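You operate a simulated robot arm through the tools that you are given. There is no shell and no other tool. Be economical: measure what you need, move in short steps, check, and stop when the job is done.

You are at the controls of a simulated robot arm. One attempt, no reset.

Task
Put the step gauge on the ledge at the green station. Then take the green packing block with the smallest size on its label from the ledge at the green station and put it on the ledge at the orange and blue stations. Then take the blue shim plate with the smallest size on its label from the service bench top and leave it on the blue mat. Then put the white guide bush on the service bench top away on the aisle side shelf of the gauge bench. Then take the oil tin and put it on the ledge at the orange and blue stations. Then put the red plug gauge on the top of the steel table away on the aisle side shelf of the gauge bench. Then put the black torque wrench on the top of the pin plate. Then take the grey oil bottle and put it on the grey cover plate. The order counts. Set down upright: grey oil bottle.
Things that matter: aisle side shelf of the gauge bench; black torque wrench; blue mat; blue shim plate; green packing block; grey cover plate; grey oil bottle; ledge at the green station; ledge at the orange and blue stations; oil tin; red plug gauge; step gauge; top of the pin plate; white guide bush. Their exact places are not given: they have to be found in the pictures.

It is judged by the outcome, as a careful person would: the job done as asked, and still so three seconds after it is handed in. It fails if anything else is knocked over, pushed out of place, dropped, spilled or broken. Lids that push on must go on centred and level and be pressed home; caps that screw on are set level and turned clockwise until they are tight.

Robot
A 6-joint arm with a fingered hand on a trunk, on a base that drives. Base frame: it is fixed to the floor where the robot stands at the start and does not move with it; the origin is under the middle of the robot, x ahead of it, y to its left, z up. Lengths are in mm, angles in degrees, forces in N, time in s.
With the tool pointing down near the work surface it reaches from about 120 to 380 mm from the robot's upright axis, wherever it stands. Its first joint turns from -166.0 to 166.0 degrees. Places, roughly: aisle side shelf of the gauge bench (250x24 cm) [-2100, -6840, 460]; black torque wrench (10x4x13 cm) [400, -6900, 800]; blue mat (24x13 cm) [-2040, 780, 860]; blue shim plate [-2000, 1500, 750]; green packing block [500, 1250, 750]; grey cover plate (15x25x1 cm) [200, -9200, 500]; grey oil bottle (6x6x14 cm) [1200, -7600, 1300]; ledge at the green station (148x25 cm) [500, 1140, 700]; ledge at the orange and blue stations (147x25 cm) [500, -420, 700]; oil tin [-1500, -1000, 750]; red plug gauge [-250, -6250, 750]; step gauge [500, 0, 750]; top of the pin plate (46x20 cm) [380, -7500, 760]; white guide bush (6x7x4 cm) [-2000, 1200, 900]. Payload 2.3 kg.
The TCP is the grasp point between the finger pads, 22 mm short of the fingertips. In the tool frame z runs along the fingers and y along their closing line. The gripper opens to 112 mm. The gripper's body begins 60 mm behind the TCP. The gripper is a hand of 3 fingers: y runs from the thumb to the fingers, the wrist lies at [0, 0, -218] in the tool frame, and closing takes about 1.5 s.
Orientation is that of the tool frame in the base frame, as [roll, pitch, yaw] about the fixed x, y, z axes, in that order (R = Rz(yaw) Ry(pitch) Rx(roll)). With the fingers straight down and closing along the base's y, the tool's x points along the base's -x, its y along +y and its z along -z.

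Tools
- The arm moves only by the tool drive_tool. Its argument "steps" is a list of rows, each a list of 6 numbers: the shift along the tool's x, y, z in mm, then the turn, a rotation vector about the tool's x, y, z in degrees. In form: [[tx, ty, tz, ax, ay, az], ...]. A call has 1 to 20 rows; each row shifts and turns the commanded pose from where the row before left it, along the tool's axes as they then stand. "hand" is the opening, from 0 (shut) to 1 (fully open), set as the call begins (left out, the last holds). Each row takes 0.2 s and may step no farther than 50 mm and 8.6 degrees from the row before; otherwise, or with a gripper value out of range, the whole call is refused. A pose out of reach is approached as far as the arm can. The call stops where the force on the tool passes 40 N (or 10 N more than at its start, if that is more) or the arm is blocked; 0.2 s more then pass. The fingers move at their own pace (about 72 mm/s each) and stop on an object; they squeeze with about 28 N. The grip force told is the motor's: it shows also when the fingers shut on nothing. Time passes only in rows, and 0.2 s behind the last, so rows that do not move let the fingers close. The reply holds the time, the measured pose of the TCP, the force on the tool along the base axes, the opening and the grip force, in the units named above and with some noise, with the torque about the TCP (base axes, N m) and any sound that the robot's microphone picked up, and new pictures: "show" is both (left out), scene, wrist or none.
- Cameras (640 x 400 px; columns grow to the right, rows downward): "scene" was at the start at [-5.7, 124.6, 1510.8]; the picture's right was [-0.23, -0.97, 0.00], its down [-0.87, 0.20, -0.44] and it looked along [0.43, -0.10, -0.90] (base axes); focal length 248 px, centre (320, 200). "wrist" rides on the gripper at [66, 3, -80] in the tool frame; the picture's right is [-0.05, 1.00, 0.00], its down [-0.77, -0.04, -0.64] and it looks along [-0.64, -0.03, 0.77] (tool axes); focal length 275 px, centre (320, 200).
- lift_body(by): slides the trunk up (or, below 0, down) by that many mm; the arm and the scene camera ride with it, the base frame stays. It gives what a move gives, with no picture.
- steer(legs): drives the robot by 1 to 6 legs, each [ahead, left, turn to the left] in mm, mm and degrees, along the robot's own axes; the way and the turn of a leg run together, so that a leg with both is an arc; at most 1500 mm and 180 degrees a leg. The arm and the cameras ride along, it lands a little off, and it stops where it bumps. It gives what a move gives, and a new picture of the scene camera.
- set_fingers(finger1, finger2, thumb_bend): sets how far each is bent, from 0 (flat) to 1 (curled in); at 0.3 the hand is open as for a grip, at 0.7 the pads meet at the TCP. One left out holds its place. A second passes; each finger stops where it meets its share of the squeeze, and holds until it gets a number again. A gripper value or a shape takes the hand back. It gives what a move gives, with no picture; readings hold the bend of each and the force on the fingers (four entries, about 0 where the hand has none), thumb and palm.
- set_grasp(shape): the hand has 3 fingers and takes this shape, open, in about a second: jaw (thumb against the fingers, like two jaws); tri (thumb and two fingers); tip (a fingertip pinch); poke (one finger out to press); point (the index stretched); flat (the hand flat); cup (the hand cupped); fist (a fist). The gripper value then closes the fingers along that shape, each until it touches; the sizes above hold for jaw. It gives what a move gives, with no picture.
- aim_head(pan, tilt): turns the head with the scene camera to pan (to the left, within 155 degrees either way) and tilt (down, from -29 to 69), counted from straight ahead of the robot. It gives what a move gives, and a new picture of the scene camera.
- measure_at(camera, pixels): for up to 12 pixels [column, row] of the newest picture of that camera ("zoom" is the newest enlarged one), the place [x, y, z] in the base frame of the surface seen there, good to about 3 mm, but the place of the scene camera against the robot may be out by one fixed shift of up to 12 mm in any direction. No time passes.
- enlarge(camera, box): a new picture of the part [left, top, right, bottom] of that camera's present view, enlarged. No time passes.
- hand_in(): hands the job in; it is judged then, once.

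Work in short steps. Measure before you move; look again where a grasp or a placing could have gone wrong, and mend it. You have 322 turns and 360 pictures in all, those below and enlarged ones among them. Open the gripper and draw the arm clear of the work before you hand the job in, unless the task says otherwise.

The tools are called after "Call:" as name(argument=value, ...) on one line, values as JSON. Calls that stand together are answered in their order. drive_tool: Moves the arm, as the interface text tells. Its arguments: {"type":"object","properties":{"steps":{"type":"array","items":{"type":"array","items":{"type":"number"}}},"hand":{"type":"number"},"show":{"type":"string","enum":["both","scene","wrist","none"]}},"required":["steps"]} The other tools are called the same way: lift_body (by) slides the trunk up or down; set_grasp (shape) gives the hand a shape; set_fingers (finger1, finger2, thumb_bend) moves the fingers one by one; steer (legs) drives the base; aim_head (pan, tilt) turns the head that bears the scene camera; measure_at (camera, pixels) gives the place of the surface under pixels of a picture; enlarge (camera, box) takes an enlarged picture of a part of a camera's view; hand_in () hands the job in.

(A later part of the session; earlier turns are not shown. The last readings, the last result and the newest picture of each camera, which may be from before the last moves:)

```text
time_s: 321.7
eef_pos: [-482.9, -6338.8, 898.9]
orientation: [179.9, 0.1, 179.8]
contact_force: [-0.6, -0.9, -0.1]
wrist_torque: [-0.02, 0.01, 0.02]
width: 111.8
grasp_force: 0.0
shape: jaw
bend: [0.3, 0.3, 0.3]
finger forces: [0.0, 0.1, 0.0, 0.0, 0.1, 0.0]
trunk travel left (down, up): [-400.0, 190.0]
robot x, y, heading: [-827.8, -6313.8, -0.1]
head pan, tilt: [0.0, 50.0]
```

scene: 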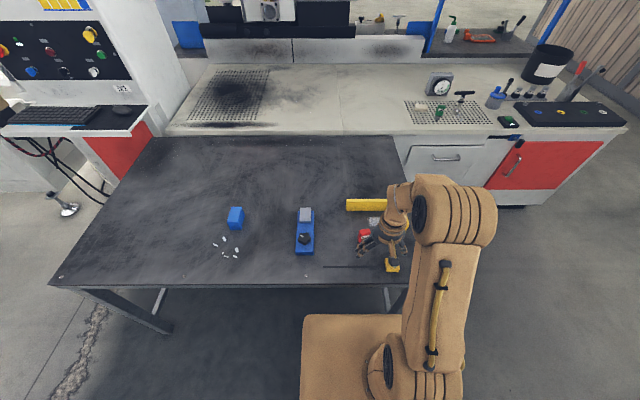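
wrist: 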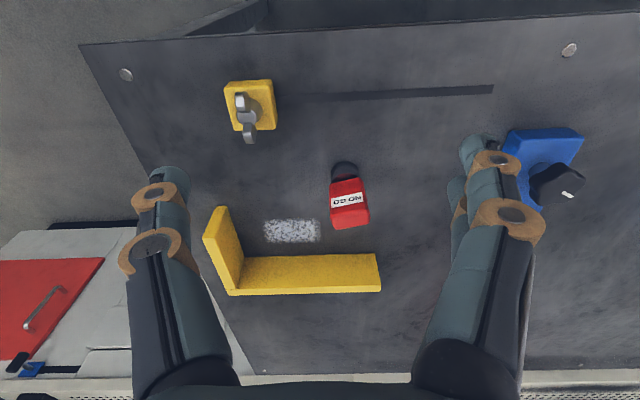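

Measure the plug gauge and its neighbours.

Call:
measure_at(camera="wrist", pixels=[[343, 167], [333, 185], [364, 182], [349, 224], [334, 224], [367, 220], [350, 200], [380, 260], [292, 228], [270, 120], [505, 160], [450, 230]])

Call:
enlarge(camera="wrist", box=[300, 145, 400, 240])

Call:
enlarge(camera="scene", box=[330, 210, 420, 290])

```text
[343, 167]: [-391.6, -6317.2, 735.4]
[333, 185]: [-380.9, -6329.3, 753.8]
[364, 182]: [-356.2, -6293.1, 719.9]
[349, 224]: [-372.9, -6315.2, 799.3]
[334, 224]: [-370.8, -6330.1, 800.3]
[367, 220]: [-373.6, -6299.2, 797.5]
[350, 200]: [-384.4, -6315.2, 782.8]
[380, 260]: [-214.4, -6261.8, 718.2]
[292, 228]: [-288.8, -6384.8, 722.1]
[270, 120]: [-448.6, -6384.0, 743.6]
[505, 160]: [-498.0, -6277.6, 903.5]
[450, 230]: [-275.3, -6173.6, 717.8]
```

```text
4.21 times, centred on (350, 192) of wrist
```

zoom: 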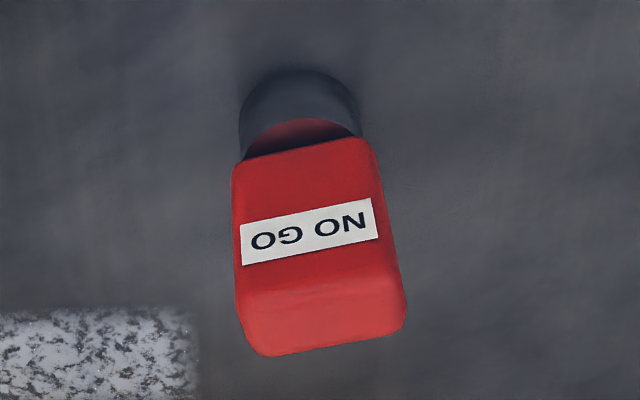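

```text
5.00 times, centred on (375, 250) of scene
```

zoom: 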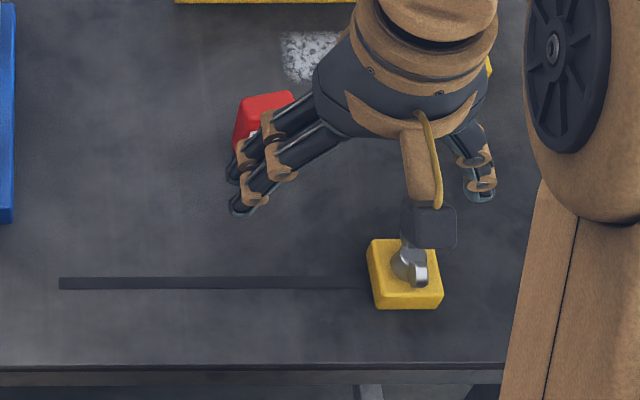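

Plug gauge: red handle ~32×17 mm, centre ≈[-373,-6315], yaw +5°, top 800, table 718. I'll grip across its thin direction: rotate hand 85° and move above it.

Call:
drive_tool(steps=[[-40, 8, 0, 0, 0, 0], [-40, 8, 0, 0, 0, 0], [-30, 8, 0, 0, 0, 0], [0, 0, 0, 0, 0, 8.5], [0, 0, 0, 0, 0, 8.5], [0, 0, 0, 0, 0, 8.5], [0, 0, 0, 0, 0, 8.5], [0, 0, 0, 0, 0, 8.5], [0, 0, 0, 0, 0, 8.5], [0, 0, 0, 0, 0, 8.5], [0, 0, 0, 0, 0, 8.5], [0, 0, 0, 0, 0, 8.5], [0, 0, 0, 0, 0, 8.3]], show="wrist")

```text
time_s: 324.5
eef_pos: [-371.6, -6316.8, 898.4]
orientation: [180.0, 0.0, 95.0]
contact_force: [-1.1, 1.0, 0.2]
wrist_torque: [0.01, 0.0, 0.03]
width: 112.0
grasp_force: 0.0
shape: jaw
bend: [0.3, 0.3, 0.3]
finger forces: [0.0, 0.0, 0.0, 0.0, 0.0, 0.0]
trunk travel left (down, up): [-400.0, 190.0]
robot x, y, heading: [-824.3, -6311.7, -0.3]
head pan, tilt: [0.0, 50.0]
```

wrist: 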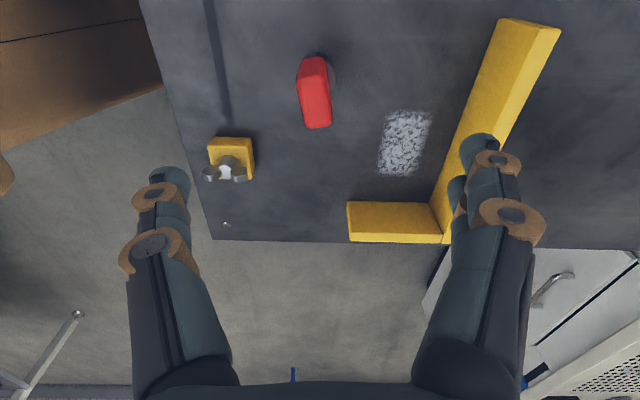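

Call:
measure_at(camera="wrist", pixels=[[312, 65], [312, 85], [315, 105], [317, 122], [303, 100], [329, 100], [305, 122], [330, 118]])

Call:
enlarge(camera="wrist", box=[264, 35, 364, 145])

```text
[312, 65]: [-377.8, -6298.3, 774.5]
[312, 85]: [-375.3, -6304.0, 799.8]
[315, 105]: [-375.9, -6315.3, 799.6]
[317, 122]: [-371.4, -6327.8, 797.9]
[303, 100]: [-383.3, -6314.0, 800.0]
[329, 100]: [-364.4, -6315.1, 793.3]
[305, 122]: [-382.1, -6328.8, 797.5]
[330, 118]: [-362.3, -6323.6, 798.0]
```

```text
3.64 times, centred on (314, 90) of wrist
```

zoom: 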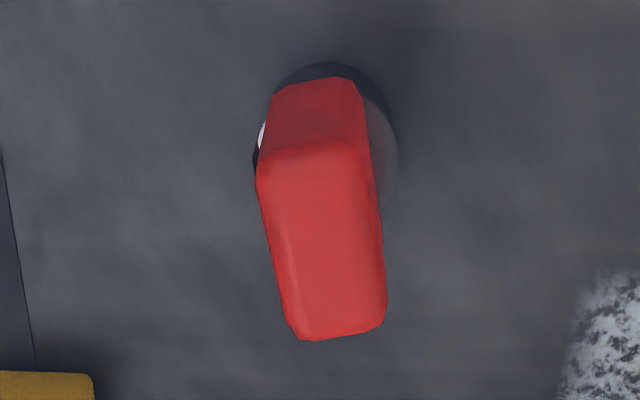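

Nearly centred; add 5° of yaw and descend to TCP z≈763.

Call:
drive_tool(steps=[[2, -2, 45, 0, 0, -5], [0, 0, 30, 0, 0, 0]], show="wrist")

```text
time_s: 325.1
eef_pos: [-374.7, -6314.4, 821.0]
orientation: [-180.0, 0.0, 100.1]
contact_force: [0.4, 0.0, 0.2]
wrist_torque: [0.0, -0.01, 0.03]
width: 111.5
grasp_force: 0.1
shape: jaw
bend: [0.3, 0.3, 0.3]
finger forces: [0.0, 0.1, 0.1, 0.0, 0.0, 0.0]
trunk travel left (down, up): [-400.0, 190.0]
robot x, y, heading: [-826.9, -6315.1, -0.4]
head pan, tilt: [0.0, 50.0]
```

wrist: 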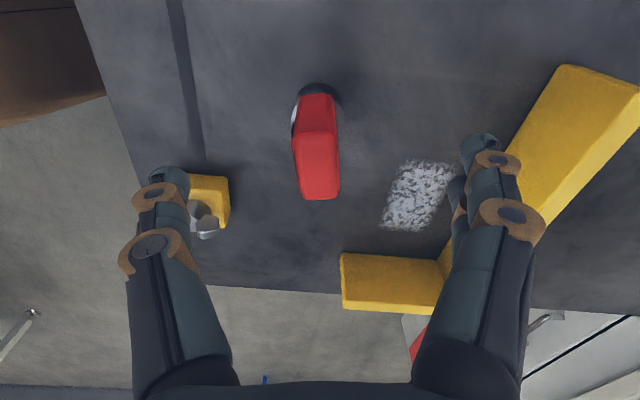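

Good alignment. Descend to ~763 and close.

Call:
drive_tool(steps=[[0, -1, 30, 0, 0, 0], [0, 0, 28, 0, 0, 0]], show="none")

Call:
drive_tool(steps=[[0, 0, 0, 0, 0, 0], [0, 0, 0, 0, 0, 0], [0, 0, 0, 0, 0, 0], [0, 0, 0, 0, 0, 0], [0, 0, 0, 0, 0, 0], [0, 0, 0, 0, 0, 0], [0, 0, 0, 0, 0, 0], [0, 0, 0, 0, 0, 0]], hand=0, show="wrist")

```text
time_s: 325.7
eef_pos: [-375.5, -6313.4, 765.9]
orientation: [-180.0, -0.1, 100.0]
contact_force: [-0.3, -0.5, 1.1]
wrist_torque: [-0.02, -0.02, -0.01]
width: 112.0
grasp_force: 0.1
shape: jaw
bend: [0.3, 0.3, 0.3]
finger forces: [0.1, 0.1, 0.0, 0.1, 0.0, 0.0]
trunk travel left (down, up): [-400.0, 190.0]
robot x, y, heading: [-822.9, -6310.7, -0.3]
head pan, tilt: [0.0, 50.0]
```

```text
time_s: 327.5
eef_pos: [-375.5, -6312.8, 766.4]
orientation: [-179.9, 0.0, 100.0]
contact_force: [0.7, 0.3, 6.1]
wrist_torque: [0.03, -0.16, 0.01]
width: 17.6
grasp_force: 28.1
shape: jaw
bend: [0.72, 0.73, 0.7]
finger forces: [13.1, 14.5, 0.1, 0.0, 26.9, 0.0]
trunk travel left (down, up): [-400.0, 190.0]
robot x, y, heading: [-824.6, -6313.2, -0.2]
head pan, tilt: [0.0, 50.0]
```

wrist: 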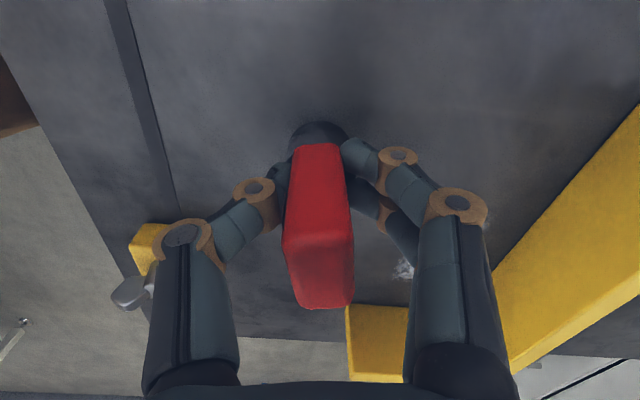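

Gripped (17.6 mm). Lift straight up.

Call:
drive_tool(steps=[[0, 0, -15, 0, 0, 0], [0, 0, -40, 0, 0, 0], [0, 0, -45, 0, 0, 0], [0, 0, -40, 0, 0, 0]])

```text
time_s: 328.5
eef_pos: [-374.8, -6313.7, 906.3]
orientation: [-179.9, -0.1, 100.1]
contact_force: [-0.2, -0.4, -1.9]
wrist_torque: [0.02, 0.0, -0.01]
width: 16.9
grasp_force: 27.6
shape: jaw
bend: [0.72, 0.72, 0.7]
finger forces: [12.8, 11.5, 0.1, 0.0, 26.5, 0.0]
trunk travel left (down, up): [-400.0, 190.0]
robot x, y, heading: [-825.3, -6313.6, -0.2]
head pan, tilt: [0.0, 50.0]
```

scene: 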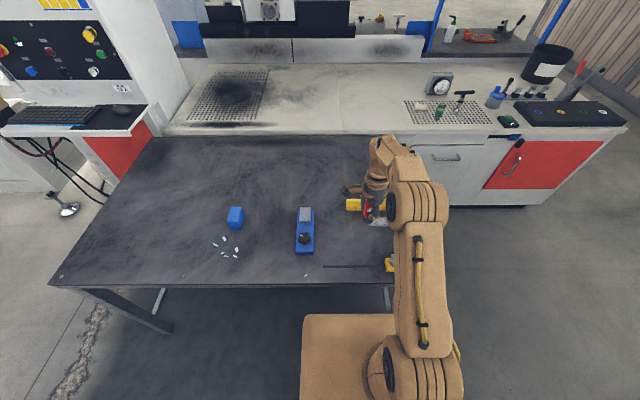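
wrist: 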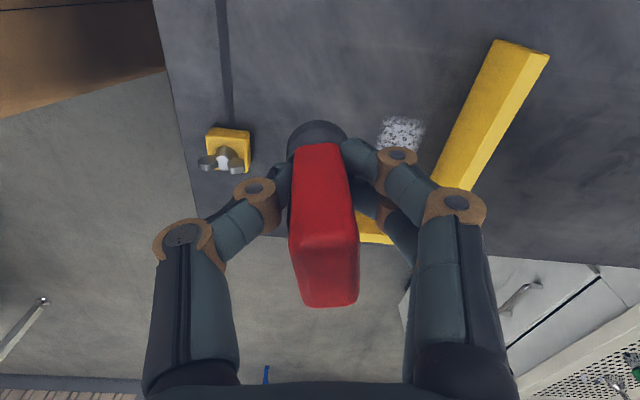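

Held firmly. Retract the arm, back off and turn to the gauge bench.

Call:
drive_tool(steps=[[-7, -40, 0, 0, 0, 0], [-7, -40, 0, 0, 0, 0], [-7, -40, 0, 0, 0, 0]], show="none")

Call:
steer(legs=[[-450, 0, 0], [0, 440, 0], [0, 0, 180]])

```text
time_s: 329.3
eef_pos: [-489.8, -6357.2, 905.9]
orientation: [179.9, 0.0, 100.0]
contact_force: [0.3, -0.1, -2.7]
wrist_torque: [0.0, -0.01, 0.0]
width: 17.0
grasp_force: 27.8
shape: jaw
bend: [0.72, 0.72, 0.7]
finger forces: [12.8, 11.7, 0.0, 0.1, 26.3, 0.0]
trunk travel left (down, up): [-400.0, 190.0]
robot x, y, heading: [-829.1, -6308.5, -0.4]
head pan, tilt: [0.0, 50.0]
```

```text
time_s: 341.6
eef_pos: [-1611.2, -5819.1, 904.5]
orientation: [179.9, 0.0, -81.2]
contact_force: [0.7, -0.8, -2.0]
wrist_torque: [-0.02, 0.0, -0.03]
width: 16.5
grasp_force: 28.3
shape: jaw
bend: [0.72, 0.72, 0.7]
finger forces: [12.5, 11.3, 0.1, 0.0, 24.9, 0.0]
trunk travel left (down, up): [-400.0, 190.0]
robot x, y, heading: [-1272.3, -5872.1, 178.7]
head pan, tilt: [0.0, 50.0]
```

scene: 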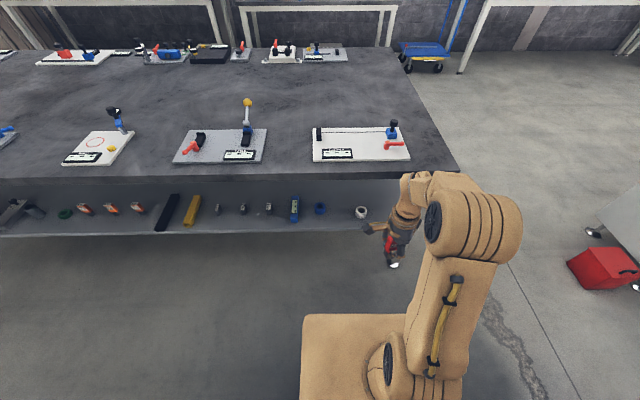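

Lower the trunk, then extend the arm low.

Call:
lift_body(by=-400)

Call:
drive_tool(steps=[[5.6, 39, -5, 0, 0, 0], [5.6, 39, -5, 0, 0, 0], [5.6, 39, -5, 0, 0, 0], [5.6, 39, -5, 0, 0, 0]])

```text
time_s: 345.4
eef_pos: [-1611.4, -5820.6, 505.2]
orientation: [-179.9, 0.0, -81.1]
contact_force: [-0.6, 0.5, -1.6]
wrist_torque: [-0.02, 0.02, 0.0]
width: 16.4
grasp_force: 27.8
shape: jaw
bend: [0.72, 0.72, 0.7]
finger forces: [12.5, 11.3, 0.1, 0.0, 25.0, 0.0]
trunk travel left (down, up): [0.0, 590.0]
robot x, y, heading: [-1273.6, -5875.0, 178.5]
head pan, tilt: [0.0, 50.0]
```

```text
time_s: 346.4
eef_pos: [-1759.1, -5865.4, 524.2]
orientation: [-179.7, 0.1, -81.0]
contact_force: [0.4, -0.7, -0.6]
wrist_torque: [-0.01, 0.02, 0.01]
width: 16.5
grasp_force: 27.9
shape: jaw
bend: [0.72, 0.73, 0.7]
finger forces: [11.8, 12.2, 0.0, 0.0, 23.9, 0.1]
trunk travel left (down, up): [0.0, 590.0]
robot x, y, heading: [-1280.4, -5869.8, 178.5]
head pan, tilt: [0.0, 50.0]
```

scene: 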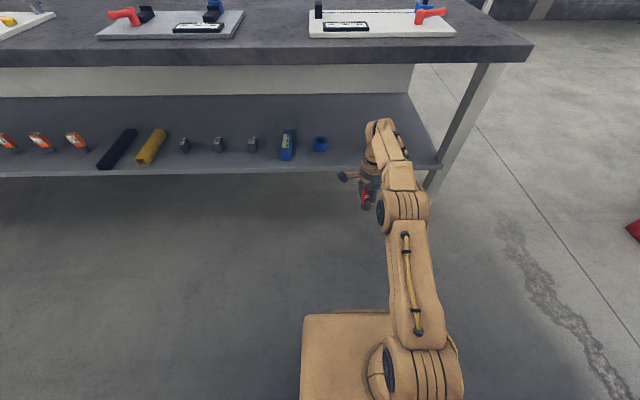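
wrist: 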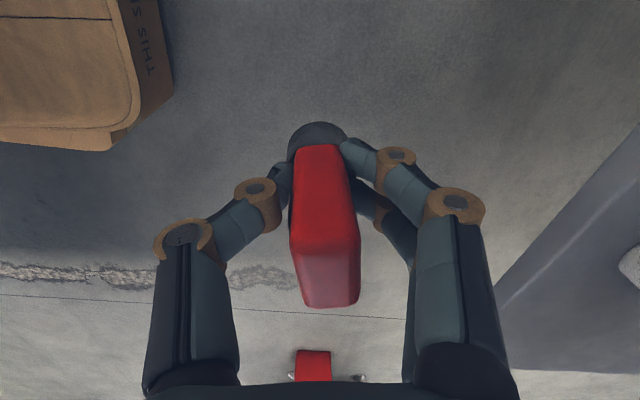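

Measure arm top heights and the ring position.

Call:
measure_at(camera="scene", pixels=[[380, 122], [393, 150], [400, 175], [404, 200], [412, 225], [320, 143], [330, 146], [372, 122], [440, 58]])

```text
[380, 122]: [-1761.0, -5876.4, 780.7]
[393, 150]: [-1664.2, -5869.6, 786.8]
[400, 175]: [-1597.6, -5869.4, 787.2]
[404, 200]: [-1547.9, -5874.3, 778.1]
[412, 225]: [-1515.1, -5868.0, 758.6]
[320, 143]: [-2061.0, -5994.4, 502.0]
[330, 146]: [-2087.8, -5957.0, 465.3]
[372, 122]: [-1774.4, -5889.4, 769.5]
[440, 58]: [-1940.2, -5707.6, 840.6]
```

Clearance ~25 mm. Align and drive in 290 mm.

Call:
steer(legs=[[0, 12, 1.4], [290, 0, 0]])

Call:
drive_tool(steps=[[0, 0, 0, 0, 0, 0]], show="wrist")

```text
time_s: 348.8
eef_pos: [-2053.8, -5887.0, 524.2]
orientation: [-180.0, -0.1, -79.8]
contact_force: [-0.1, 0.8, -2.7]
wrist_torque: [0.0, -0.02, 0.0]
width: 15.8
grasp_force: 27.9
shape: jaw
bend: [0.72, 0.73, 0.7]
finger forces: [12.0, 12.2, 0.1, 0.1, 24.0, 0.0]
trunk travel left (down, up): [0.0, 590.0]
robot x, y, heading: [-1565.2, -5884.1, 180.2]
head pan, tilt: [0.0, 50.0]
```

scene: 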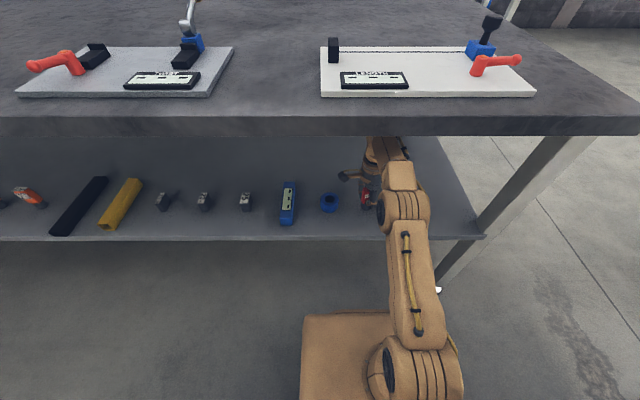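

```text
time_s: 349.2
eef_pos: [-2054.1, -5886.9, 525.3]
orientation: [-180.0, -0.1, -79.8]
contact_force: [-0.6, -0.2, -1.0]
wrist_torque: [-0.02, 0.01, -0.02]
width: 16.3
grasp_force: 28.7
shape: jaw
bend: [0.72, 0.73, 0.7]
finger forces: [11.9, 12.1, 0.0, 0.0, 24.0, 0.0]
trunk travel left (down, up): [0.0, 590.0]
robot x, y, heading: [-1571.1, -5884.6, 179.9]
head pan, tilt: [0.0, 50.0]
```

wrist: 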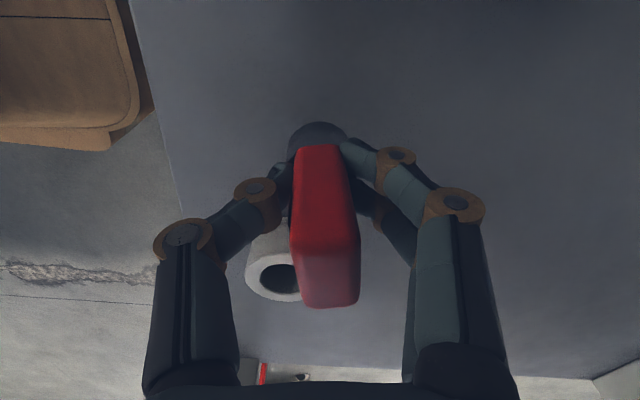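

Over the shelf, bush clear beyond. Lower gently.

Call:
drive_tool(steps=[[0, 0, 8, 0, 0, 0], [0, 0, 4, 0, 0, 0], [0, 0, 2, 0, 0, 0], [0, 0, 0, 0, 0, 0]], show="none")

```text
time_s: 350.2
eef_pos: [-2053.1, -5888.4, 511.3]
orientation: [180.0, 0.0, -79.8]
contact_force: [-0.2, 0.0, -1.9]
wrist_torque: [-0.01, -0.02, 0.04]
width: 16.2
grasp_force: 27.8
shape: jaw
bend: [0.72, 0.73, 0.7]
finger forces: [12.0, 12.1, 0.0, 0.1, 23.8, 0.1]
trunk travel left (down, up): [0.0, 590.0]
robot x, y, heading: [-1568.0, -5880.6, 179.9]
head pan, tilt: [0.0, 50.0]
```

Call:
drive_tool(steps=[[0, 0, 1.5, 0, 0, 0], [0, 0, 1.5, 0, 0, 0], [0, 0, 1.5, 0, 0, 0], [0, 0, 0, 0, 0, 0]], show="none")

```text
time_s: 351.2
eef_pos: [-2053.9, -5888.1, 507.8]
orientation: [-179.9, -0.1, -79.8]
contact_force: [0.2, -0.7, 1.4]
wrist_torque: [-0.03, 0.09, -0.01]
width: 16.1
grasp_force: 28.4
shape: jaw
bend: [0.72, 0.73, 0.7]
finger forces: [12.3, 14.3, 0.0, 0.1, 24.3, 0.1]
trunk travel left (down, up): [0.0, 590.0]
robot x, y, heading: [-1569.2, -5881.8, 179.9]
head pan, tilt: [0.0, 50.0]
```

Touching begins (z force from −2 to +1.4). One more mm, then release and rise.

Call:
drive_tool(steps=[[0, 0, 1, 0, 0, 0], [0, 0, 0.7, 0, 0, 0], [0, 0, 0, 0, 0, 0]], show="wrist")

```text
time_s: 352.0
eef_pos: [-2054.0, -5886.5, 506.3]
orientation: [179.9, -0.1, -79.8]
contact_force: [1.1, -3.8, 12.3]
wrist_torque: [-0.02, 0.13, 0.06]
width: 16.8
grasp_force: 28.2
shape: jaw
bend: [0.72, 0.74, 0.7]
finger forces: [13.4, 20.5, 0.0, 0.0, 28.8, 0.0]
trunk travel left (down, up): [0.0, 590.0]
robot x, y, heading: [-1568.5, -5884.9, 180.2]
head pan, tilt: [0.0, 50.0]
```

wrist: 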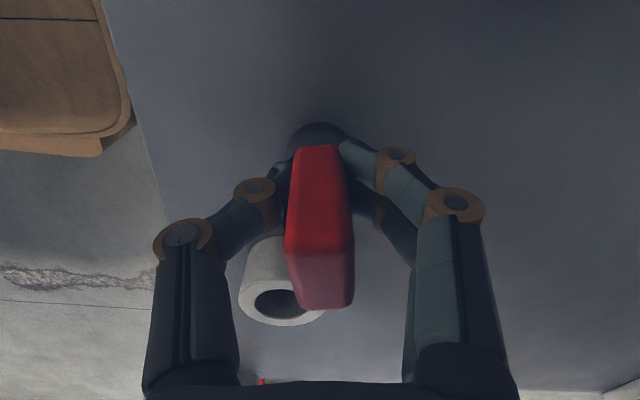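

Release to a partial opening, then rotate the hand 80° about the plug so the jaws are lateral for backing out.

Call:
drive_tool(steps=[[0, 0, -1, 0, 0, 0], [0, 0, 0, 0, 0, 0], [0, 0, 0, 0, 0, 0], [0, 0, 0, 0, 0, 0]], hand=0.65, show="wrist")

```text
time_s: 353.0
eef_pos: [-2053.9, -5886.2, 506.2]
orientation: [179.9, 0.0, -79.9]
contact_force: [0.2, 0.2, 0.2]
wrist_torque: [-0.02, -0.01, 0.0]
width: 72.6
grasp_force: 0.1
shape: jaw
bend: [0.7, 0.7, 0.67]
finger forces: [0.0, 0.0, 0.0, 0.1, 0.0, 0.0]
trunk travel left (down, up): [0.0, 590.0]
robot x, y, heading: [-1566.9, -5883.1, 179.9]
head pan, tilt: [0.0, 50.0]
```

wrist: 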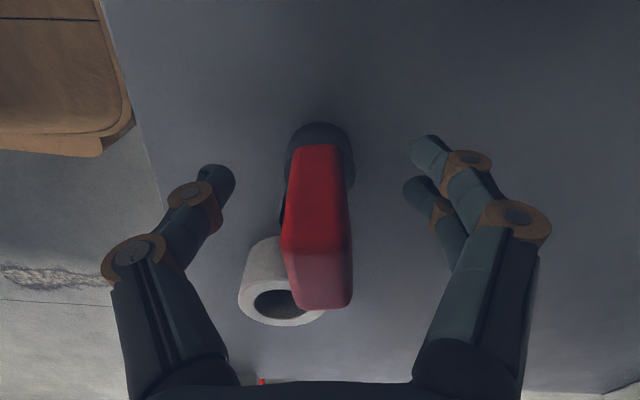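

Plug stands by itself. Rise 12 mm and rotate.

Call:
drive_tool(steps=[[0, 0, -12, 0, 0, 0], [0, 0, 0, 0, 0, -8], [0, 0, 0, 0, 0, -8], [0, 0, 0, 0, 0, -8], [0, 0, 0, 0, 0, -8], [0, 0, 0, 0, 0, -8], [0, 0, 0, 0, 0, -8], [0, 0, 0, 0, 0, -8], [0, 0, 0, 0, 0, -8], [0, 0, 0, 0, 0, -8], [0, 0, 0, 0, 0, -8]], show="wrist")

```text
time_s: 355.4
eef_pos: [-2053.3, -5887.6, 519.1]
orientation: [179.9, 0.0, 0.1]
contact_force: [-0.6, 0.1, 0.1]
wrist_torque: [0.0, 0.03, -0.03]
width: 72.4
grasp_force: 0.1
shape: jaw
bend: [0.7, 0.7, 0.67]
finger forces: [0.0, 0.0, 0.0, 0.1, 0.0, 0.0]
trunk travel left (down, up): [0.0, 590.0]
robot x, y, heading: [-1572.7, -5881.3, 179.9]
head pan, tilt: [0.0, 50.0]
```

wrist: 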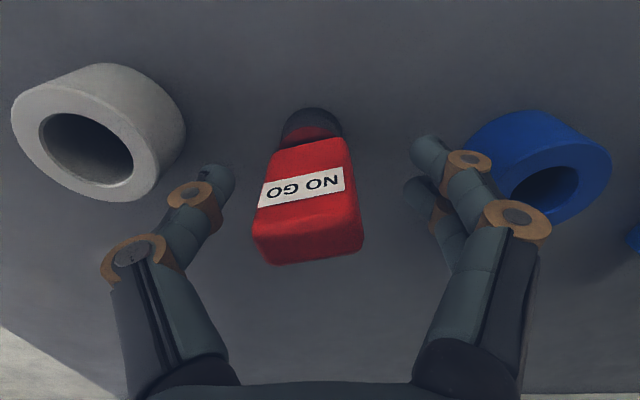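

Clear path. Rise 7 mm more and back out.

Call:
drive_tool(steps=[[0, 0, -7, 0, 0, 0]], show="none")

Call:
steer(legs=[[-300, 0, 0]])

```text
time_s: 355.8
eef_pos: [-2053.7, -5887.5, 525.0]
orientation: [180.0, 0.0, 0.2]
contact_force: [0.0, 0.5, 0.3]
wrist_torque: [-0.01, 0.0, 0.05]
width: 72.5
grasp_force: 0.0
shape: jaw
bend: [0.7, 0.7, 0.67]
finger forces: [0.1, 0.1, 0.0, 0.0, 0.1, 0.0]
trunk travel left (down, up): [0.0, 590.0]
robot x, y, heading: [-1569.1, -5884.2, 179.9]
head pan, tilt: [0.0, 50.0]
```

```text
time_s: 357.8
eef_pos: [-1752.7, -5887.9, 525.4]
orientation: [-180.0, 0.1, 0.0]
contact_force: [0.0, -0.2, 0.1]
wrist_torque: [0.03, 0.01, 0.01]
width: 72.3
grasp_force: 0.0
shape: jaw
bend: [0.7, 0.7, 0.67]
finger forces: [0.0, 0.1, 0.0, 0.0, 0.0, 0.0]
trunk travel left (down, up): [0.0, 590.0]
robot x, y, heading: [-1267.2, -5881.4, 179.9]
head pan, tilt: [0.0, 50.0]
```

scene: 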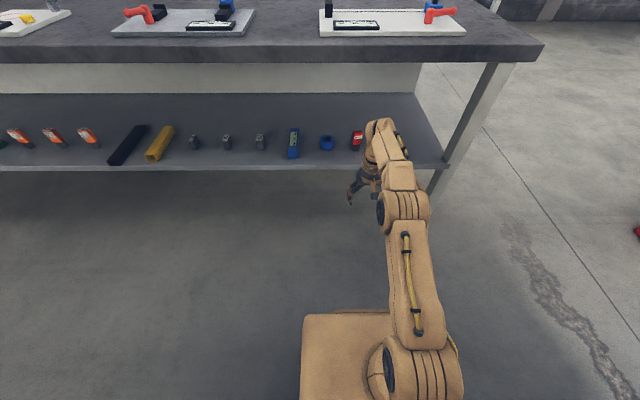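

Plug gauge stays. Now the torque wrench: raise trunk, retract, go south past the steel table.

Call:
lift_body(by=400)

Call:
drive_tool(steps=[[45, 0, -10, 0, 0, 0], [45, 0, -10, 0, 0, 0], [45, 0, -10, 0, 0, 0], [40, 0, 0, 0, 0, 0]], hand=1, show="none")

Call:
steer(legs=[[0, 0, 90], [1150, 0, 0], [0, 0, 90]])

Call:
aim_head(pan=0, tilt=28)

```text
time_s: 361.6
eef_pos: [-1752.3, -5888.0, 925.1]
orientation: [-180.0, 0.1, 0.0]
contact_force: [-0.1, 0.1, -0.1]
wrist_torque: [-0.03, -0.02, 0.02]
width: 72.5
grasp_force: 0.0
shape: jaw
bend: [0.7, 0.7, 0.67]
finger forces: [0.1, 0.0, 0.0, 0.1, 0.0, 0.0]
trunk travel left (down, up): [-400.0, 190.0]
robot x, y, heading: [-1266.9, -5885.0, 179.8]
head pan, tilt: [0.0, 50.0]
```

```text
time_s: 362.6
eef_pos: [-1577.8, -5885.8, 956.6]
orientation: [-180.0, 0.0, -0.1]
contact_force: [-0.2, -0.8, 0.5]
wrist_torque: [0.0, 0.05, 0.0]
width: 111.9
grasp_force: 0.1
shape: jaw
bend: [0.3, 0.3, 0.3]
finger forces: [0.1, 0.0, 0.1, 0.0, 0.1, 0.0]
trunk travel left (down, up): [-400.0, 190.0]
robot x, y, heading: [-1270.6, -5885.9, 179.8]
head pan, tilt: [0.0, 50.0]
```

```text
time_s: 376.2
eef_pos: [-930.8, -7029.5, 957.1]
orientation: [180.0, 0.0, -179.2]
contact_force: [0.7, 0.4, 0.1]
wrist_torque: [0.03, 0.0, 0.01]
width: 111.7
grasp_force: 0.1
shape: jaw
bend: [0.3, 0.3, 0.3]
finger forces: [0.1, 0.0, 0.0, 0.0, 0.1, 0.0]
trunk travel left (down, up): [-400.0, 190.0]
robot x, y, heading: [-1241.9, -7033.8, 0.6]
head pan, tilt: [0.0, 50.0]
```

scene: 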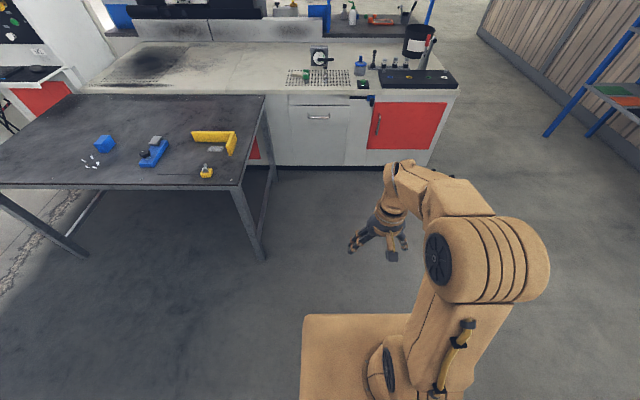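

```text
time_s: 377.0
eef_pos: [-931.4, -7028.0, 956.6]
orientation: [180.0, 0.1, -179.1]
contact_force: [0.5, -0.4, -0.8]
wrist_torque: [0.0, -0.05, -0.01]
width: 111.7
grasp_force: 0.1
shape: jaw
bend: [0.3, 0.3, 0.3]
finger forces: [0.1, 0.0, 0.0, 0.1, 0.0, 0.0]
trunk travel left (down, up): [-400.0, 190.0]
robot x, y, heading: [-1239.5, -7033.4, 0.6]
head pan, tilt: [0.0, 28.0]
```

scene: 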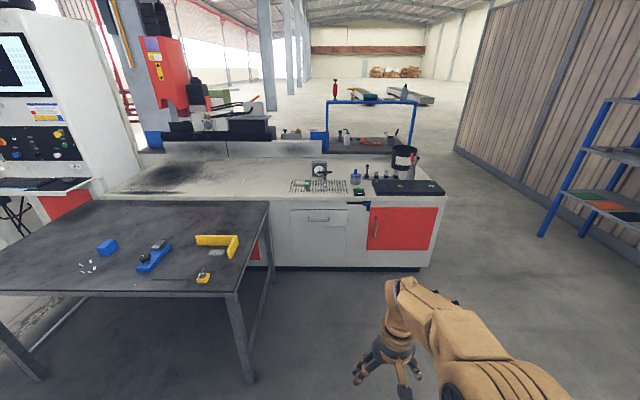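

Zoom on the white bench items and measure.

Call:
enlarge(camera="scene", box=[280, 130, 450, 210])

Call:
measure_at(camera="scene", pixels=[[319, 170], [323, 178], [323, 188], [407, 188], [372, 192], [443, 193], [436, 183], [400, 160], [375, 172], [358, 190], [310, 212]])

```text
3.76 times, centred on (365, 170) of scene
```

zoom: 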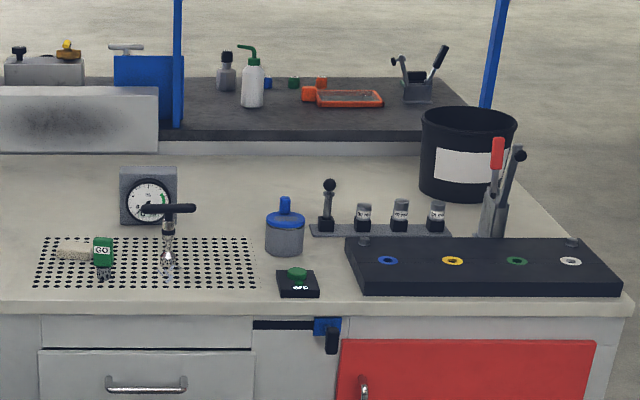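

```text
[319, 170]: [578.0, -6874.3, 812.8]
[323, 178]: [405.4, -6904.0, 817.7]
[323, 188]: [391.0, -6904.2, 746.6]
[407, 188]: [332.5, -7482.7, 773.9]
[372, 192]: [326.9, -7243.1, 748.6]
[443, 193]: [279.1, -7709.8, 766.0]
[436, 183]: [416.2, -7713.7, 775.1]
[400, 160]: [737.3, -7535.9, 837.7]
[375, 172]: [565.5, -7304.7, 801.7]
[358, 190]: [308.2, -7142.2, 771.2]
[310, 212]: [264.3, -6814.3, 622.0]
```

The black T-handle wrench stands at ~[405,-6904]; the pin plate is the black plate with 4 coloured holes at x 280–430, y −7243…−7710. Approach.

Call:
steer(legs=[[1220, 0, -0.6], [0, 125, 0]])

Call:
aim_head(pan=0, tilt=55)

Call:
drive_tool(steps=[[0, 0, 0, 0, 0, 0]], show="wrist")

```text
time_s: 384.1
eef_pos: [304.8, -6918.3, 956.7]
orientation: [-179.9, -0.1, 179.2]
contact_force: [0.0, 0.2, 0.1]
wrist_torque: [0.03, 0.03, 0.02]
width: 111.9
grasp_force: 0.1
shape: jaw
bend: [0.3, 0.3, 0.3]
finger forces: [0.1, 0.0, 0.0, 0.0, 0.1, 0.1]
trunk travel left (down, up): [-400.0, 190.0]
robot x, y, heading: [-7.3, -6912.8, -0.8]
head pan, tilt: [0.0, 28.0]
```

scene: 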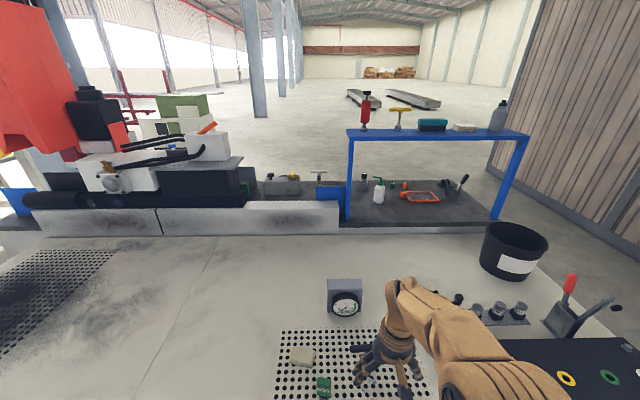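

```text
time_s: 385.0
eef_pos: [303.1, -6918.7, 956.7]
orientation: [-179.9, 0.0, 179.2]
contact_force: [0.0, -0.3, -0.2]
wrist_torque: [0.0, 0.01, 0.01]
width: 111.9
grasp_force: 0.2
shape: jaw
bend: [0.3, 0.3, 0.3]
finger forces: [0.0, 0.1, 0.0, 0.1, 0.1, 0.0]
trunk travel left (down, up): [-400.0, 190.0]
robot x, y, heading: [-6.5, -6918.4, -1.3]
head pan, tilt: [0.0, 55.0]
```

scene: 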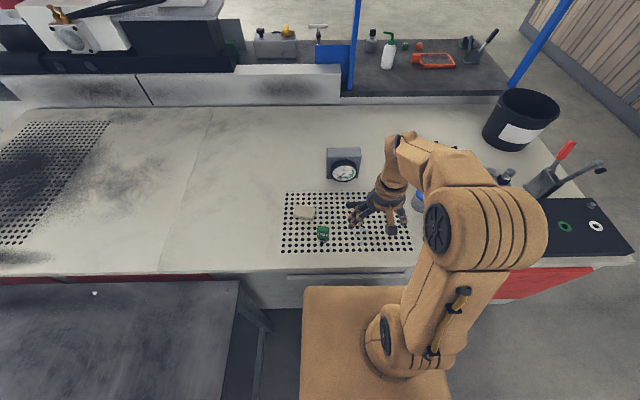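

```text
time_s: 385.4
eef_pos: [304.7, -6918.2, 955.8]
orientation: [180.0, 0.0, 179.1]
contact_force: [-0.4, 0.0, 1.0]
wrist_torque: [0.0, -0.03, 0.01]
width: 111.8
grasp_force: 0.0
shape: jaw
bend: [0.3, 0.3, 0.3]
finger forces: [0.0, 0.0, 0.0, 0.1, 0.1, 0.0]
trunk travel left (down, up): [-400.0, 190.0]
robot x, y, heading: [-7.9, -6914.5, -1.3]
head pan, tilt: [0.0, 55.0]
```

wrist: 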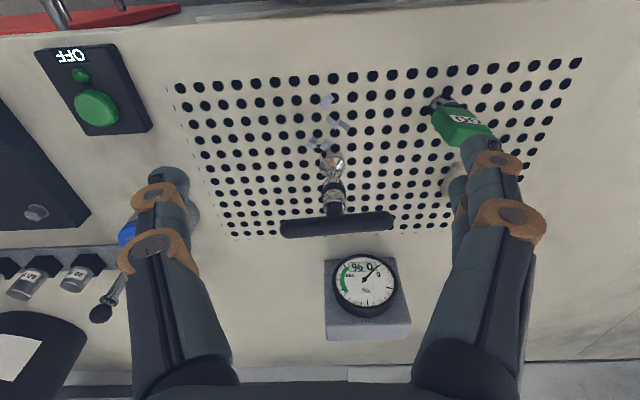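

Measure the wrench and neighbours.

Call:
measure_at(camera="wrist", pixels=[[285, 228], [390, 220], [338, 222], [335, 232], [335, 205], [332, 165], [327, 185], [455, 130], [365, 285], [300, 190]])

Call:
enlarge(camera="wrist", box=[260, 130, 420, 250])

```text
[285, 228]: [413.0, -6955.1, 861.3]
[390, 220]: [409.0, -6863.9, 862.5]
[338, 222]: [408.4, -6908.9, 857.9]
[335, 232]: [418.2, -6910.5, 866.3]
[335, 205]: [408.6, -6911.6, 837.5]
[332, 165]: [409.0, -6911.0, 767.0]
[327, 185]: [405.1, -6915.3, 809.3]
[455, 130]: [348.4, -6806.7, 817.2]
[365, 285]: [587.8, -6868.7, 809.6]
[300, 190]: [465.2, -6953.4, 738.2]
```

```text
3.33 times, centred on (340, 190) of wrist
```

zoom: 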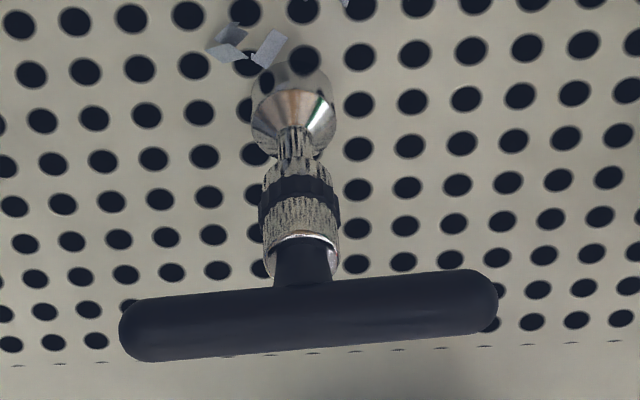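

The T-bar is at z≈861 along y (−6955…−6864), x≈411. I'll grip the bar across x with the hand rotated. Drive 50 closer, rotate and move above.

Call:
steer(legs=[[50, 0, 1.3]])

Call:
drive_tool(steps=[[0, 0, 0, 0, 0, 8], [0, 0, 0, 0, 0, 8], [0, 0, 0, 0, 0, 8], [0, 0, 0, 0, 0, 8], [0, 0, 0, 0, 0, 8], [0, 0, 0, 0, 0, 8], [0, 0, 0, 0, 0, 8], [0, 0, 0, 0, 0, 8], [0, 0, 0, 0, 0, 8], [0, 0, 0, 0, 0, 8], [0, 0, 0, 0, 0, 8]], show="wrist")

```text
time_s: 386.4
eef_pos: [356.3, -6911.6, 955.4]
orientation: [180.0, -0.1, -179.4]
contact_force: [0.1, -1.0, -0.1]
wrist_torque: [0.0, 0.02, 0.01]
width: 112.0
grasp_force: 0.0
shape: jaw
bend: [0.3, 0.3, 0.3]
finger forces: [0.0, 0.0, 0.0, 0.1, 0.0, 0.0]
trunk travel left (down, up): [-400.0, 190.0]
robot x, y, heading: [43.4, -6916.2, 0.3]
head pan, tilt: [0.0, 55.0]
```

scene: 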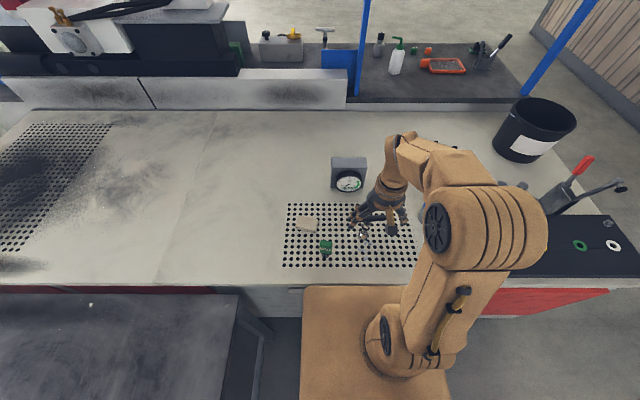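

```text
time_s: 388.8
eef_pos: [355.0, -6911.9, 956.1]
orientation: [180.0, 0.0, 92.4]
contact_force: [-0.7, 0.3, -0.1]
wrist_torque: [-0.02, 0.0, 0.0]
width: 111.8
grasp_force: 0.1
shape: jaw
bend: [0.3, 0.3, 0.3]
finger forces: [0.0, 0.0, 0.1, 0.0, 0.1, 0.0]
trunk travel left (down, up): [-400.0, 190.0]
robot x, y, heading: [43.5, -6916.3, 0.3]
head pan, tilt: [0.0, 55.0]
```

wrist: 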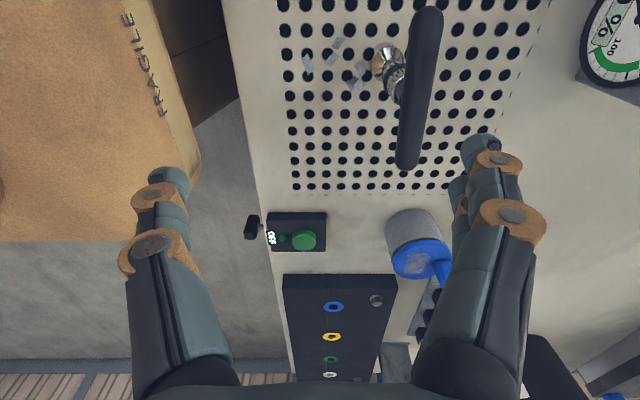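

Shift 56 mm toward +x and check alignment.

Call:
drive_tool(steps=[[0, 28, 0, 0, 0, 0], [0, 28, 20, 0, 0, 0]], show="wrist")

```text
time_s: 389.4
eef_pos: [411.7, -6908.8, 935.1]
orientation: [179.9, 0.0, 92.5]
contact_force: [-0.1, -0.2, -0.8]
wrist_torque: [0.0, 0.02, 0.02]
width: 112.0
grasp_force: 0.2
shape: jaw
bend: [0.3, 0.3, 0.3]
finger forces: [0.0, 0.0, 0.0, 0.0, 0.0, 0.0]
trunk travel left (down, up): [-400.0, 190.0]
robot x, y, heading: [44.9, -6917.1, 0.4]
head pan, tilt: [0.0, 55.0]
```

wrist: 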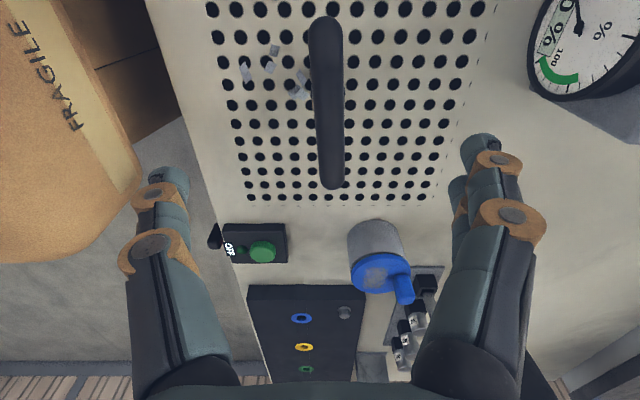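

Call:
measure_at(camera="wrist", pixels=[[325, 25], [328, 60], [329, 100], [330, 140], [332, 182], [315, 100], [344, 100]])

```text
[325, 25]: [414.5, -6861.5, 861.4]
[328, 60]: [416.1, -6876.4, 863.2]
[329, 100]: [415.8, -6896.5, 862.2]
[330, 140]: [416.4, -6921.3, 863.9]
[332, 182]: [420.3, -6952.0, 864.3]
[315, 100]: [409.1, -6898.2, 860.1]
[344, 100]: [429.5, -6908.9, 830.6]
```

Bar centre x≈416. Shift +4.5 and descend to z≈861.

Call:
drive_tool(steps=[[1, 4.5, 35, 0, 0, 0], [0, 0, 38, 0, 0, 0]], show="wrist")

```text
time_s: 389.9
eef_pos: [415.0, -6907.4, 861.8]
orientation: [-180.0, 0.1, 92.6]
contact_force: [-0.2, 0.2, 0.1]
wrist_torque: [0.02, -0.04, -0.02]
width: 111.9
grasp_force: 0.0
shape: jaw
bend: [0.3, 0.3, 0.3]
finger forces: [0.1, 0.0, 0.0, 0.0, 0.0, 0.0]
trunk travel left (down, up): [-400.0, 190.0]
robot x, y, heading: [43.3, -6918.4, 0.5]
head pan, tilt: [0.0, 55.0]
```

wrist: 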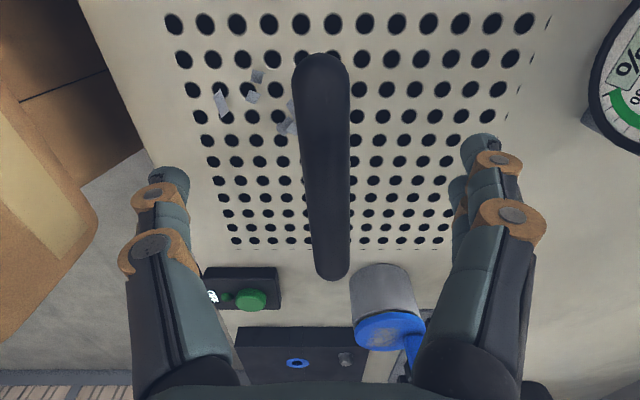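

Centred; close on the bar.

Call:
drive_tool(steps=[[0, 0, 0, 0, 0, 0], [0, 0, 0, 0, 0, 0], [0, 0, 0, 0, 0, 0], [0, 0, 0, 0, 0, 0], [0, 0, 0, 0, 0, 0], [0, 0, 0, 0, 0, 0], [0, 0, 0, 0, 0, 0], [0, 0, 0, 0, 0, 0], [0, 0, 0, 0, 0, 0]], hand=0, show="wrist")

```text
time_s: 391.9
eef_pos: [413.5, -6908.1, 862.1]
orientation: [180.0, 0.0, 92.5]
contact_force: [-0.4, -0.8, 0.4]
wrist_torque: [0.0, -0.03, 0.01]
width: 12.6
grasp_force: 28.8
shape: jaw
bend: [0.72, 0.72, 0.7]
finger forces: [12.6, 12.3, 0.0, 0.0, 25.0, 0.1]
trunk travel left (down, up): [-400.0, 190.0]
robot x, y, heading: [42.4, -6912.0, 0.4]
head pan, tilt: [0.0, 55.0]
```

wrist: 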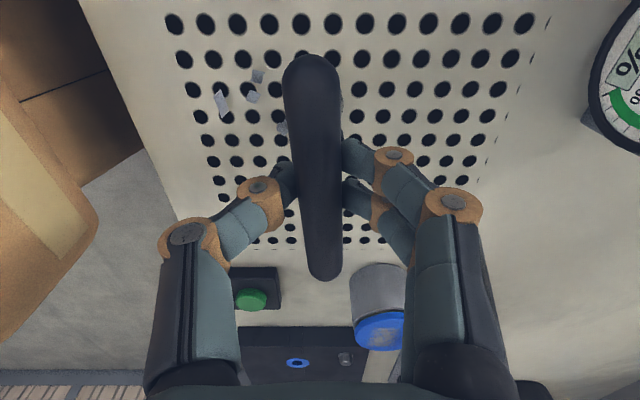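

Gripped. Lift 120 mm.

Call:
drive_tool(steps=[[0, 0, -20, 0, 0, 0], [0, 0, -40, 0, 0, 0], [0, 0, -40, 0, 0, 0], [0, 0, -40, 0, 0, 0], [0, -40, 0, 0, 0, 0]])

```text
time_s: 393.1
eef_pos: [372.8, -6908.5, 1003.9]
orientation: [179.9, -0.1, 92.6]
contact_force: [-0.9, 0.1, -1.8]
wrist_torque: [-0.01, 0.0, 0.03]
width: 12.6
grasp_force: 28.2
shape: jaw
bend: [0.72, 0.72, 0.7]
finger forces: [12.7, 12.4, 0.1, 0.0, 25.2, 0.0]
trunk travel left (down, up): [-400.0, 190.0]
robot x, y, heading: [45.8, -6921.3, 0.3]
head pan, tilt: [0.0, 55.0]
```

scene: 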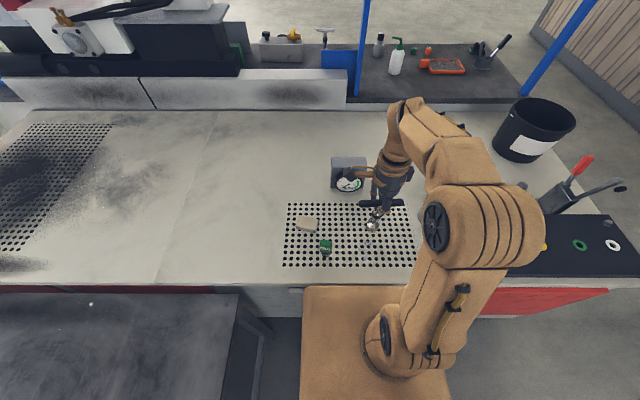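
wrist: 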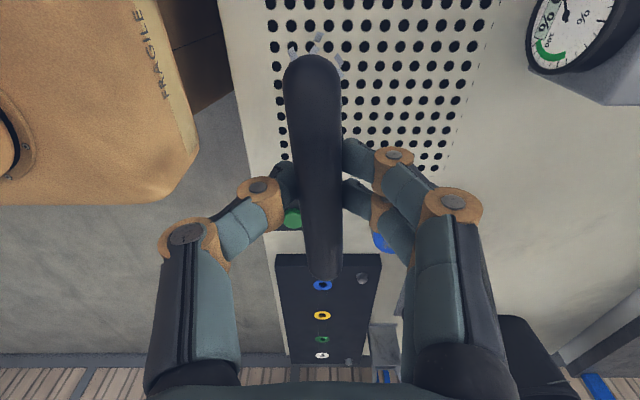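

Lifted. Drive right ~455 mm to the pin plate.

Call:
steer(legs=[[0, -455, 0]])

Call:
drive_tool(steps=[[0, 0, 0, 0, 0, 0]], show="wrist")

```text
time_s: 395.9
eef_pos: [377.3, -7367.7, 1002.6]
orientation: [179.9, 0.2, 92.7]
contact_force: [0.6, 0.5, -2.1]
wrist_torque: [-0.02, 0.04, 0.0]
width: 12.6
grasp_force: 28.2
shape: jaw
bend: [0.72, 0.72, 0.7]
finger forces: [12.7, 12.5, 0.0, 0.0, 25.3, 0.0]
trunk travel left (down, up): [-400.0, 190.0]
robot x, y, heading: [48.4, -7377.0, 0.8]
head pan, tilt: [0.0, 55.0]
```

scene: 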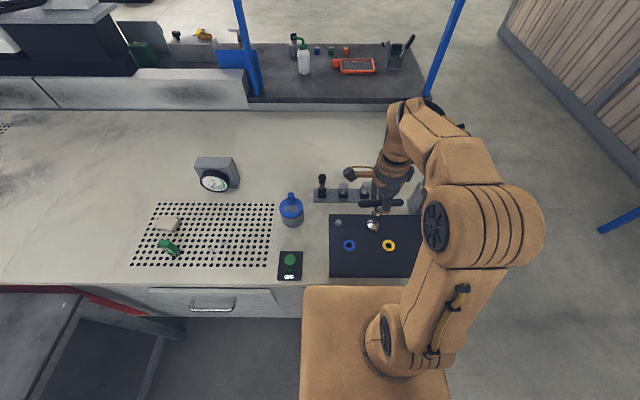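

```text
time_s: 396.3
eef_pos: [377.3, -7367.7, 1003.2]
orientation: [-179.9, 0.0, 92.7]
contact_force: [0.6, -0.2, -1.9]
wrist_torque: [0.0, 0.0, -0.01]
width: 12.4
grasp_force: 27.9
shape: jaw
bend: [0.72, 0.72, 0.7]
finger forces: [12.7, 12.6, 0.0, 0.0, 25.2, 0.1]
trunk travel left (down, up): [-400.0, 190.0]
robot x, y, heading: [46.5, -7371.6, 0.4]
head pan, tilt: [0.0, 55.0]
```

wrist: 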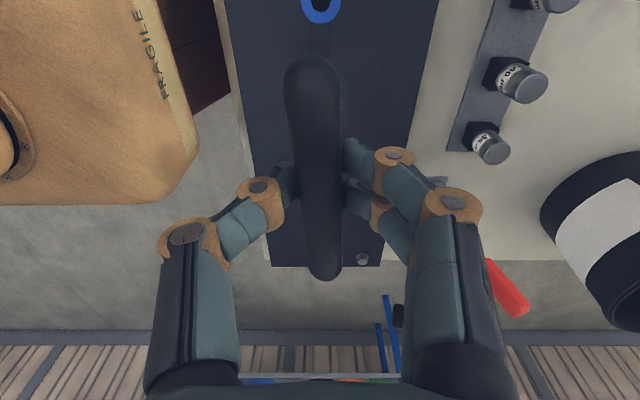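

Measure plate holes/edges.

Call:
measure_at(camera="scene", pixels=[[349, 245], [389, 245], [368, 262], [340, 217], [340, 272], [330, 245], [372, 226], [355, 230]])

Call:
measure_at(camera="wrist", pixels=[[320, 10], [245, 100], [410, 100], [270, 60], [280, 262], [362, 258], [380, 60]])

```text
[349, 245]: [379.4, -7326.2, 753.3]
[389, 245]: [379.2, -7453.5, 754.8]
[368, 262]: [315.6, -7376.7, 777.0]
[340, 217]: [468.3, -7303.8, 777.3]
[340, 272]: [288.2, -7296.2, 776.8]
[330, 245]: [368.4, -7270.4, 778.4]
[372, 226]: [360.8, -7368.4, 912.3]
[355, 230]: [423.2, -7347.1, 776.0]
```

```text
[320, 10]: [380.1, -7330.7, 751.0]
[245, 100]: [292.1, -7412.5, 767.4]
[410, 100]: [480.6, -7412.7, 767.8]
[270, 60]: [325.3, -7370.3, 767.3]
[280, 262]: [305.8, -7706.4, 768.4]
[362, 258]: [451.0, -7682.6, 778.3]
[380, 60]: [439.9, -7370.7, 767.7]
```

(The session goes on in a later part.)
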